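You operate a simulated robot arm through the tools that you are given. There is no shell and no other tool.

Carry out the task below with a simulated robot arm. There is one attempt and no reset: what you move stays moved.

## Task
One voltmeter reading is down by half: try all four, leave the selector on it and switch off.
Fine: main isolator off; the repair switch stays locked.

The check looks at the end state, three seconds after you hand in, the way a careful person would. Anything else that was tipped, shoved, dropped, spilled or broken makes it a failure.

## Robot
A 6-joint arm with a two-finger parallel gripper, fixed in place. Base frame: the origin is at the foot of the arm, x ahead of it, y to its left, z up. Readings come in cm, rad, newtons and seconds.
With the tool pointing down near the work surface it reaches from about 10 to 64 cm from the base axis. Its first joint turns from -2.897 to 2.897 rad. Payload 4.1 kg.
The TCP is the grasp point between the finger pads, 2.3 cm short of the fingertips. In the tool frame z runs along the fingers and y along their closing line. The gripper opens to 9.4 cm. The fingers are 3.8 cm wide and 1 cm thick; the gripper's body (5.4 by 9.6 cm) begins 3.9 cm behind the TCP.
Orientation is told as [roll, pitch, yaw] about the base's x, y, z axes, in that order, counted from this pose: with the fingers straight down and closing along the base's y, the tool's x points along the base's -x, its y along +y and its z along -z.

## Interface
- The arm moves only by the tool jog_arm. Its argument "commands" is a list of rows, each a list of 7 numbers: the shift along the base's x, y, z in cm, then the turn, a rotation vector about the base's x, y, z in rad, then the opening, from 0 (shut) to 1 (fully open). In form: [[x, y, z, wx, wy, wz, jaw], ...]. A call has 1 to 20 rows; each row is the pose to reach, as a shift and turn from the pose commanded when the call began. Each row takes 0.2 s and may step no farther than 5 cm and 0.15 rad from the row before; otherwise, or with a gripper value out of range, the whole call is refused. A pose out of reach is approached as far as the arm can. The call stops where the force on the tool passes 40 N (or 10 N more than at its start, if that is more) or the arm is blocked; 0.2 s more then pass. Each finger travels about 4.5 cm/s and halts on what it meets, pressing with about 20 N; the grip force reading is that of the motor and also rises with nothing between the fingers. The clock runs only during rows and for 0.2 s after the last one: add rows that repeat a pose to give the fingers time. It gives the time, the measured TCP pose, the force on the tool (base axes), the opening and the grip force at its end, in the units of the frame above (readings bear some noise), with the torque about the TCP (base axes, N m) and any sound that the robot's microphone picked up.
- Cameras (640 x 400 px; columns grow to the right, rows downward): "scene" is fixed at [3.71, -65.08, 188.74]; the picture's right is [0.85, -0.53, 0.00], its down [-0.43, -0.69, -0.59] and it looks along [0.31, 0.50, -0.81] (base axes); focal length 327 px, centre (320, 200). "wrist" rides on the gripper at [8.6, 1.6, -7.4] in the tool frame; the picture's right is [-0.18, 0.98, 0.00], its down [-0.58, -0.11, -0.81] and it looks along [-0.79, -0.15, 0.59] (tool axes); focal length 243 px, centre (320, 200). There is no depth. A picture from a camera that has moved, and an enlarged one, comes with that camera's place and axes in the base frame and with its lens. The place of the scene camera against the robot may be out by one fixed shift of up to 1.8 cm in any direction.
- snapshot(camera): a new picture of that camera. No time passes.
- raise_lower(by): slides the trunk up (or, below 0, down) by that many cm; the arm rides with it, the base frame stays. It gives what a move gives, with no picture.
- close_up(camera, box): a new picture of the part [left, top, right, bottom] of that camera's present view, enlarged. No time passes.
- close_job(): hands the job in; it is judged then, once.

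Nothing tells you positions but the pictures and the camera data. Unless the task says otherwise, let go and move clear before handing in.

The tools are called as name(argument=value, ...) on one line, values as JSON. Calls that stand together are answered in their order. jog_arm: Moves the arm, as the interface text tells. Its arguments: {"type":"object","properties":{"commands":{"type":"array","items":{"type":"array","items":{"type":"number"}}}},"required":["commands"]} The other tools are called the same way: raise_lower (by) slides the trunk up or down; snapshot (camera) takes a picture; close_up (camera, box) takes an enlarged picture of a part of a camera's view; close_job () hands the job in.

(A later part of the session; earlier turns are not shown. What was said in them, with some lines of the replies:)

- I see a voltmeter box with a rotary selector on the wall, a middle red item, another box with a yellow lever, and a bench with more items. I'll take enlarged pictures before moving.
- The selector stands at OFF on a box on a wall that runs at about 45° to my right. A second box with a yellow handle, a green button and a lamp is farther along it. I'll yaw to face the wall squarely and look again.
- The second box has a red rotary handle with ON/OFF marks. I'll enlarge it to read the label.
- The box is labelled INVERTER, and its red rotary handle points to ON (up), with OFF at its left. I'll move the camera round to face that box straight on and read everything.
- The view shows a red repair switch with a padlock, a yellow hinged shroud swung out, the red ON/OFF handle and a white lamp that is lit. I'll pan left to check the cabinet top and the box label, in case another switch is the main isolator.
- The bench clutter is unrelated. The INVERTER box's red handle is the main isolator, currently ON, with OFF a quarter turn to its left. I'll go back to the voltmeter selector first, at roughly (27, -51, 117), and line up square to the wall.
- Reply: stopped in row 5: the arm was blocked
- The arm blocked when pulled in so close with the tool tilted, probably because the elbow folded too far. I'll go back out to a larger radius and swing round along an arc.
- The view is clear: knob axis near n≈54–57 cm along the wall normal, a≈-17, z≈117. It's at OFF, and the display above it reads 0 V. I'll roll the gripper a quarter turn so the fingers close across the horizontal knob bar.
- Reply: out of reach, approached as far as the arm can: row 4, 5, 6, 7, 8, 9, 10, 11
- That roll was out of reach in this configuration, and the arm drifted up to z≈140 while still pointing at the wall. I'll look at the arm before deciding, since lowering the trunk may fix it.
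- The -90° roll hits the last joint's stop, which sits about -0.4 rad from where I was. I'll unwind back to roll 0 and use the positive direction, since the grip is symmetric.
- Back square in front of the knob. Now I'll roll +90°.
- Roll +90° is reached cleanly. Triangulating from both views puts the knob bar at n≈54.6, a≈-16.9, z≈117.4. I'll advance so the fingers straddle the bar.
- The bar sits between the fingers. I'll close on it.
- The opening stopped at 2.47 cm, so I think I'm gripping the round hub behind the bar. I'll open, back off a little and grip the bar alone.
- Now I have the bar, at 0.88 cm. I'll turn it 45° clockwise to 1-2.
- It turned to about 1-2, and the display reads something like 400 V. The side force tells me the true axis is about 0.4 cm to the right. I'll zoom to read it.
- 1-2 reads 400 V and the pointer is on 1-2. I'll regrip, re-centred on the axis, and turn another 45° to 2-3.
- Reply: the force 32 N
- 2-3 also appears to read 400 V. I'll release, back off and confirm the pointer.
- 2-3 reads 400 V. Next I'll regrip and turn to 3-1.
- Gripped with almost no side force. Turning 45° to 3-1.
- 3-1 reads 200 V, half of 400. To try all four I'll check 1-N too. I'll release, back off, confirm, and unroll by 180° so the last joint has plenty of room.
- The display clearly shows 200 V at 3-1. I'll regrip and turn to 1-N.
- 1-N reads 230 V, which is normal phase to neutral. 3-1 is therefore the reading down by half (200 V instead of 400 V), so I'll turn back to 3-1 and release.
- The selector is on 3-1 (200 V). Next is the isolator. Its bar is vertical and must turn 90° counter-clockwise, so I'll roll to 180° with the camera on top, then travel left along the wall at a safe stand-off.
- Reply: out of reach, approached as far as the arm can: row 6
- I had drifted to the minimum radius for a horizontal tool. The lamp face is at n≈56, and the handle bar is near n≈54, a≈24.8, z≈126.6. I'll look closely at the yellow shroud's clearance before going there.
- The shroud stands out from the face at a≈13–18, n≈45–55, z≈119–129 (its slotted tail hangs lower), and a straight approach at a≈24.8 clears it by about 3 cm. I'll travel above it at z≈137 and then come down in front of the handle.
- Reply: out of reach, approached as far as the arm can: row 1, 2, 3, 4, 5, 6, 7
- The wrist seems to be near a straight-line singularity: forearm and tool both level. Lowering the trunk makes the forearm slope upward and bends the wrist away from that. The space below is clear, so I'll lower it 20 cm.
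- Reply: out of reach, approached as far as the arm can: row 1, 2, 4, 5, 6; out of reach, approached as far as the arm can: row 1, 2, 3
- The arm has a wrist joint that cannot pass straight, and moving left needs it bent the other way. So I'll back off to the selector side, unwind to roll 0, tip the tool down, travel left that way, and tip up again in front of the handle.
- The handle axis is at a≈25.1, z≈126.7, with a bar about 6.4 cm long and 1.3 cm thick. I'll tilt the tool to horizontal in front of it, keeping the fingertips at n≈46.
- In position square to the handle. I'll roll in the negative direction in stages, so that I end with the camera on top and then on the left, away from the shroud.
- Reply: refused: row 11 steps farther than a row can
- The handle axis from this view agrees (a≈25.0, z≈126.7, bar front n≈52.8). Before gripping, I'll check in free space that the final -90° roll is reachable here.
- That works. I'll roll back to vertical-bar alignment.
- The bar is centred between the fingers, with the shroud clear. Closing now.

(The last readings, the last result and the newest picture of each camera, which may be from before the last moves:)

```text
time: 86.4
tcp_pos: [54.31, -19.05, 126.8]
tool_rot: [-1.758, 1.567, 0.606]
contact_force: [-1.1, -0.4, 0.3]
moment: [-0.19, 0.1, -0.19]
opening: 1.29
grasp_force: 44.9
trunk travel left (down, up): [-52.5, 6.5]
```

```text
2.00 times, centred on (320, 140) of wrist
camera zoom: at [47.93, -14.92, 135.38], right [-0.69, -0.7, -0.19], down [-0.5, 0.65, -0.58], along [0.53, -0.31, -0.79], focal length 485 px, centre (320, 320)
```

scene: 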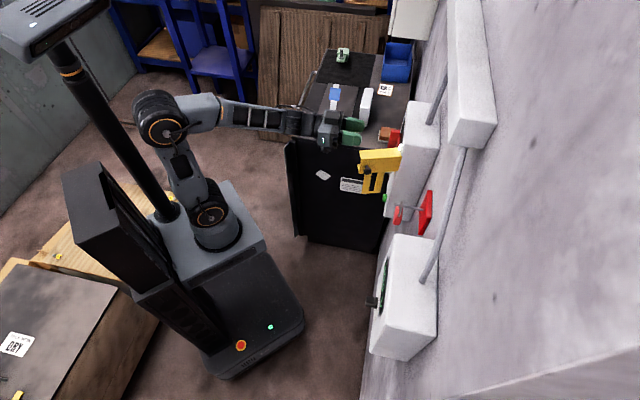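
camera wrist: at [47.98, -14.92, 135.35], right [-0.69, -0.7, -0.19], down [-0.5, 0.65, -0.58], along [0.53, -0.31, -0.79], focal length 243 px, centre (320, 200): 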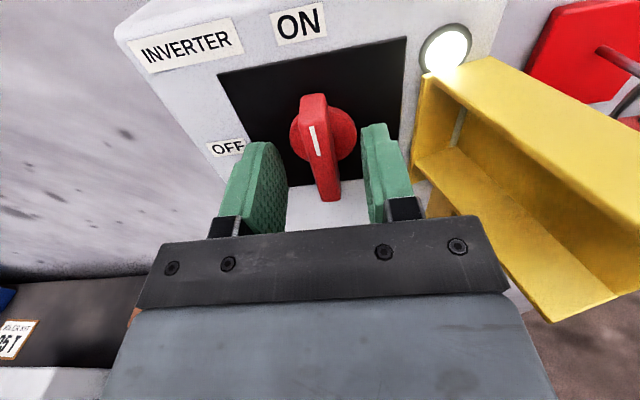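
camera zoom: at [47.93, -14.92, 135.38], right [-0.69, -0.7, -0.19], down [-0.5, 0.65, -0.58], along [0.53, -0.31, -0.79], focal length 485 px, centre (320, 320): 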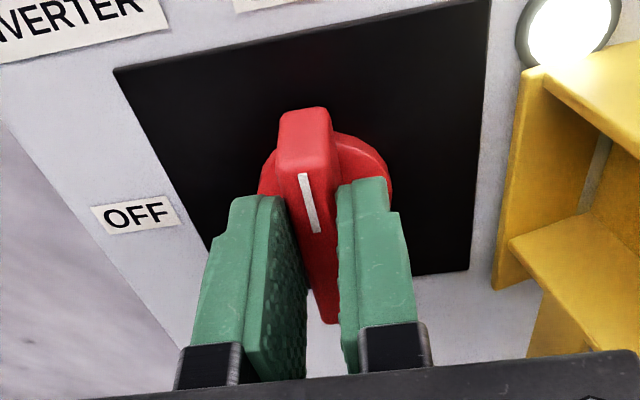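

I have a good grip on the bar (1.29 cm). Turning counter-clockwise toward OFF, first half.

jog_arm(commands=[[0, 0, 0, -0.1, 0.1, 0, 0], [0, 0, 0, -0.2, 0.2, 0, 0], [0, 0, 0, -0.3, 0.3, 0, 0], [0, 0, 0, -0.4, 0.4, 0, 0], [0, 0, 0, -0.5, 0.5, 0, 0], [0, 0, 0, -0.555, 0.555, 0, 0]])

snapshot(camera="wrist")

```text
time: 87.8
tcp_pos: [54.68, -18.61, 126.4]
tool_rot: [1.561, 0.782, -2.353]
contact_force: [19.1, 20.2, -3.4]
moment: [-0.36, -0.61, 1.04]
opening: 1.29
grasp_force: 45.9
trunk travel left (down, up): [-52.5, 6.5]
```

```text
taken
camera wrist: at [52.96, -9.87, 133.81], right [-0.57, -0.59, 0.57], down [-0.81, 0.33, -0.48], along [0.1, -0.74, -0.67], focal length 243 px, centre (320, 200)
```

wrist: 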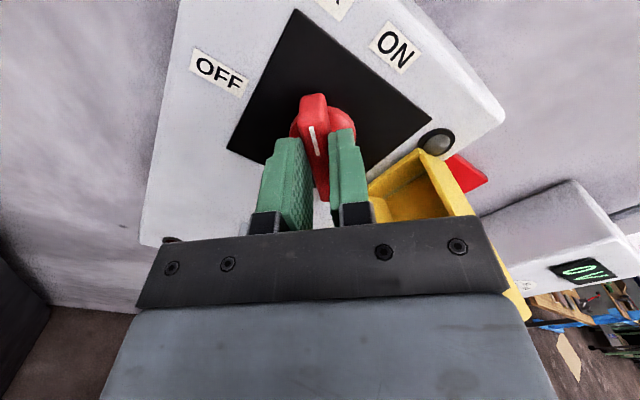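

The lamp is out and the display shows 0 already, but the handle is only halfway. The side load says the axis is a bit lower, so I'll follow its arc while finishing the turn to OFF.

jog_arm(commands=[[0.2, 0.2, -0.15, 0, 0, 0, 0], [0.32, 0.32, -0.3, 0, 0, 0, 0], [0.36, 0.36, -0.42, -0.1, 0.1, 0, 0], [0.4, 0.4, -0.54, -0.2, 0.2, 0, 0], [0.44, 0.44, -0.66, -0.3, 0.3, 0, 0], [0.48, 0.48, -0.78, -0.4, 0.4, 0, 0], [0.51, 0.51, -0.9, -0.5, 0.5, 0, 0], [0.53, 0.53, -1.0, -0.555, 0.555, 0, 0], [0.53, 0.53, -1.0, -0.555, 0.555, 0, 0]])

snapshot(camera="wrist")

close_up(camera="scene", box=[300, 90, 440, 220])

```text
time: 89.8
tcp_pos: [54.87, -18.4, 125.94]
tool_rot: [1.574, 0.004, -2.358]
contact_force: [13.1, 0.5, 29.4]
moment: [-0.49, -0.2, 0.8]
opening: 1.31
grasp_force: 45.0
trunk travel left (down, up): [-52.5, 6.5]
```

```text
taken
camera wrist: at [55.75, -7.09, 127.65], right [-0.13, -0.13, 0.98], down [-0.98, 0.16, -0.11], along [-0.14, -0.98, -0.15], focal length 243 px, centre (320, 200)
```

wrist: 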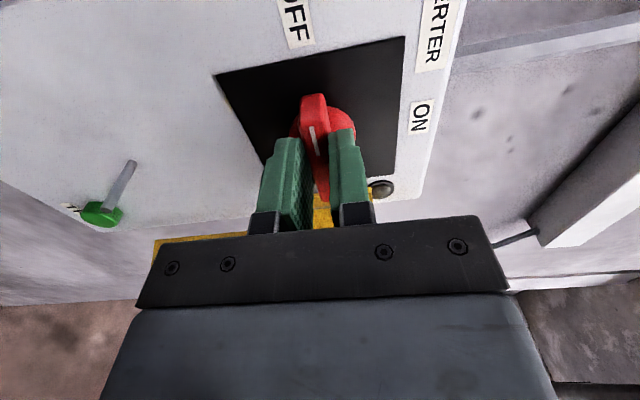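

```text
3.08 times, centred on (370, 155) of scene
camera zoom: at [3.71, -65.08, 188.74], right [0.85, -0.53, 0.0], down [-0.43, -0.69, -0.59], along [0.31, 0.5, -0.81], focal length 1006 px, centre (166, 338)
```

zoom: 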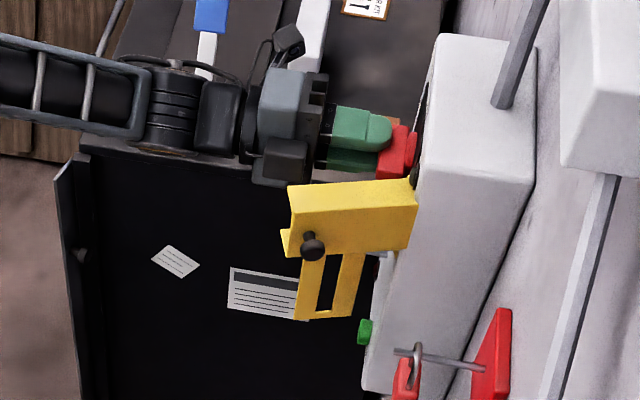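

The handle is now horizontal at OFF. I'll relieve the vertical load, release and back straight out.

jog_arm(commands=[[-0.1, 0, 0.3, 0, 0, 0, 0], [-0.1, 0, 0.5, 0, 0, 0, 0], [-0.1, 0, 0.5, 0, 0, 0, 0.15], [-0.1, 0, 0.5, 0, 0, 0, 0.35], [-0.1, 0, 0.5, 0, 0, 0, 0.4]])

jog_arm(commands=[[-1, 1, 0, 0, 0, 0, 0.4], [-3, 3, 0, 0, 0, 0, 0.4], [-5.5, 5.5, 0, 0, 0, 0, 0.4]])

snapshot(camera="wrist")

close_up(camera="wrist", box=[200, 0, 440, 150])

close_up(camera="scene", box=[320, 90, 460, 330])

```text
time: 91.0
tcp_pos: [54.69, -18.62, 126.17]
tool_rot: [1.566, 0.004, -2.356]
contact_force: [0.0, 0.0, -1.2]
moment: [-0.03, 0.0, -0.04]
opening: 3.76
grasp_force: 0.1
trunk travel left (down, up): [-52.5, 6.5]
```

```text
time: 91.8
tcp_pos: [49.35, -13.15, 126.24]
tool_rot: [1.566, 0.005, -2.356]
contact_force: [0.0, 0.6, -0.5]
moment: [0.01, 0.01, -0.02]
opening: 3.79
grasp_force: 0.2
trunk travel left (down, up): [-52.5, 6.5]
```

```text
taken
camera wrist: at [50.11, -1.68, 127.94], right [-0.13, -0.14, 0.98], down [-0.98, 0.16, -0.11], along [-0.14, -0.98, -0.16], focal length 243 px, centre (320, 200)
```

wrist: 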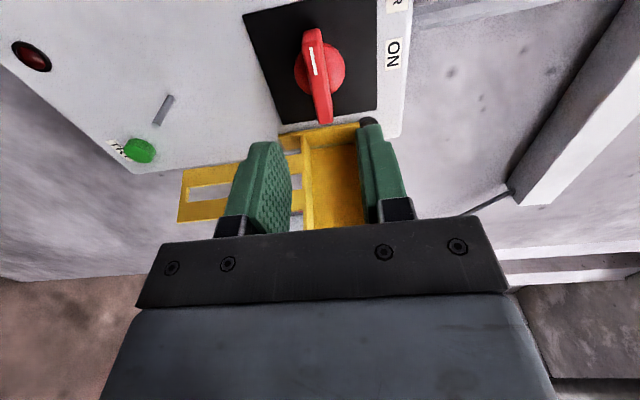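

```text
2.67 times, centred on (320, 75) of wrist
camera zoom: at [50.11, -1.68, 127.94], right [-0.13, -0.14, 0.98], down [-0.98, 0.16, -0.11], along [-0.14, -0.98, -0.16], focal length 647 px, centre (320, 533)
```

zoom: 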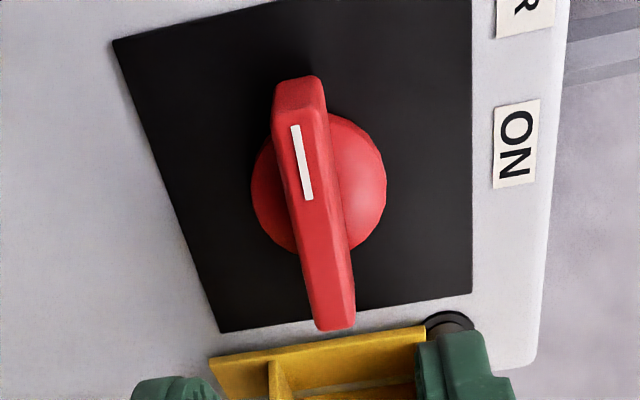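

```text
1.67 times, centred on (390, 210) of scene
camera zoom: at [3.71, -65.08, 188.74], right [0.85, -0.53, 0.0], down [-0.43, -0.69, -0.59], along [0.31, 0.5, -0.81], focal length 545 px, centre (203, 183)
```

zoom: 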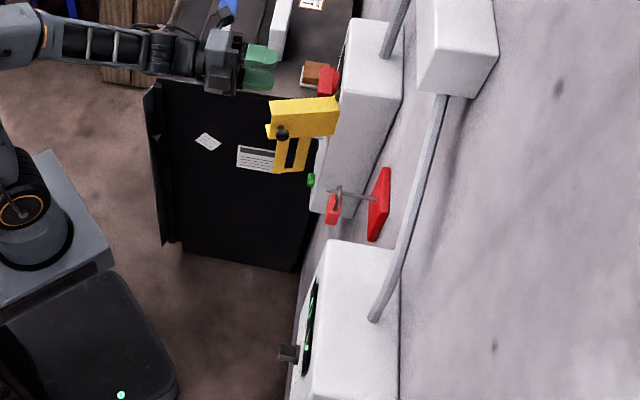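

The lamp is out and the handle points left. I'll back off a little more and roll to the top view to confirm its alignment with OFF and check the rest.

jog_arm(commands=[[-0.5, 0.5, 0.2, 0.102, -0.102, 0, 0.45], [-1, 1, 0.4, 0.204, -0.204, 0, 0.45], [-1, 1, 0.4, 0.306, -0.306, 0, 0.45], [-1, 1, 0.4, 0.408, -0.408, 0, 0.45], [-1, 1, 0.4, 0.51, -0.51, 0, 0.45], [-1, 1, 0.4, 0.612, -0.612, 0, 0.45], [-1, 1, 0.4, 0.714, -0.714, 0, 0.45], [-1, 1, 0.4, 0.816, -0.816, 0, 0.45], [-1, 1, 0.4, 0.918, -0.918, 0, 0.45], [-1, 1, 0.4, 1.02, -1.02, 0, 0.45], [-1, 1, 0.4, 1.111, -1.111, 0, 0.45]])

snapshot(camera="wrist")

close_up(camera="wrist", box=[200, 0, 440, 150])

snapshot(camera="scene")

```text
time: 94.2
tcp_pos: [48.24, -11.95, 126.45]
tool_rot: [-1.693, 1.564, 0.67]
contact_force: [-0.2, -0.2, 0.7]
moment: [0.01, 0.01, 0.02]
opening: 4.25
grasp_force: 0.1
trunk travel left (down, up): [-52.5, 6.5]
```

```text
taken
camera wrist: at [41.82, -7.86, 135.19], right [-0.69, -0.7, -0.19], down [-0.49, 0.65, -0.58], along [0.53, -0.31, -0.79], focal length 243 px, centre (320, 200)
```

wrist: 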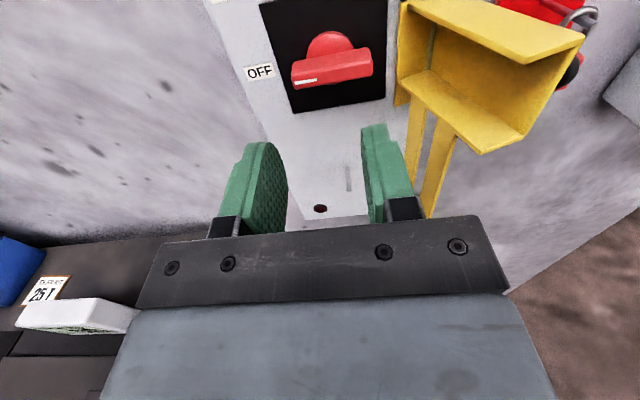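

```text
2.67 times, centred on (320, 75) of wrist
camera zoom: at [41.82, -7.86, 135.19], right [-0.69, -0.7, -0.19], down [-0.49, 0.65, -0.58], along [0.53, -0.31, -0.79], focal length 647 px, centre (320, 533)
```

zoom: 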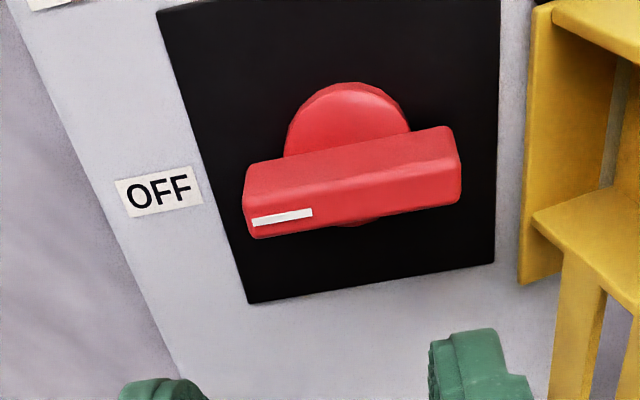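

```text
taken
```

scene: 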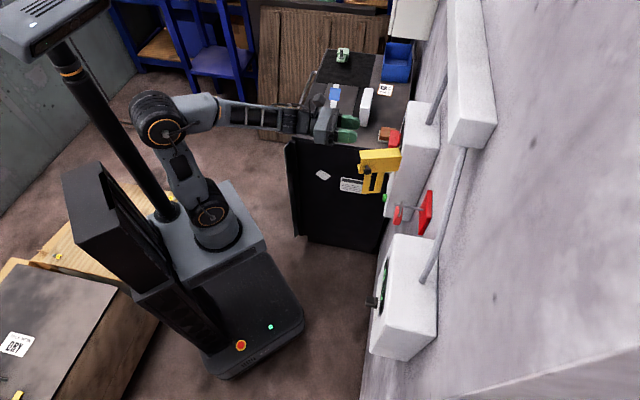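

The handle is aligned with OFF and the lamp is dark. One last check of the selector, padlock and shroud.

close_up(camera="scene", box=[350, 240, 430, 330])

close_up(camera="scene", box=[340, 100, 450, 240])

```text
4.44 times, centred on (390, 285) of scene
camera zoom: at [3.71, -65.08, 188.74], right [0.85, -0.53, 0.0], down [-0.43, -0.69, -0.59], along [0.31, 0.5, -0.81], focal length 1454 px, centre (9, -178)
```

zoom: 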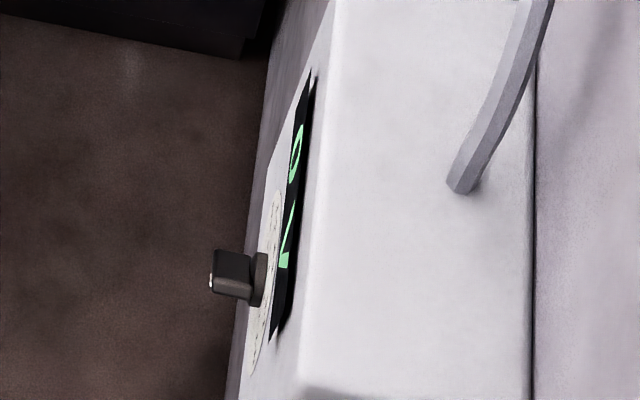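

```text
2.86 times, centred on (395, 170) of scene
camera zoom: at [3.71, -65.08, 188.74], right [0.85, -0.53, 0.0], down [-0.43, -0.69, -0.59], along [0.31, 0.5, -0.81], focal length 934 px, centre (106, 286)
```

zoom: 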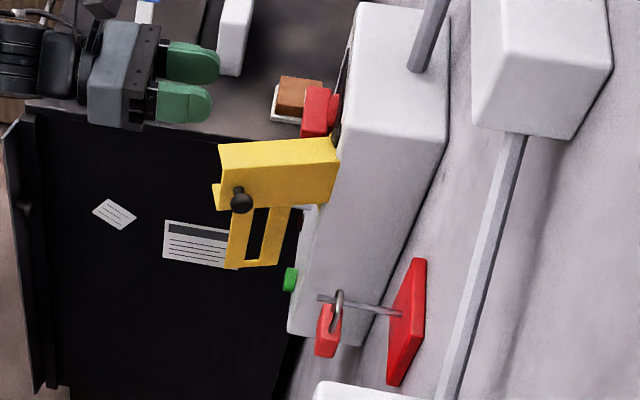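

The display shows 0 V, the selector is still on 3-1, the isolator is at OFF, and the repair switch is still padlocked. The shroud is untouched and the gripper is empty and clear, so I'm handing in.

close_job()

```text
The job is handed in.
```

The faulty reading is **3-1**, at 200 V instead of 400 V. I left the selector on 3-1 and turned the main isolator off.

| Selector position | Reading |
|---|---|
| 1-2 | 400 V |
| 2-3 | 400 V |
| 3-1 | 200 V |
| 1-N | 230 V (normal for phase to neutral) |

- **Main isolator:** I took this to be the red handle on the box labelled INVERTER, because no other main switch was in view. It now points to OFF, its lamp is dark and the voltmeter shows 0 V.
- **Repair switch:** it is still padlocked, and I did not touch it.
- **Everything else:** nothing was knocked or moved, and the yellow shroud beside the isolator is where it was. The gripper is empty and clear of the wall.
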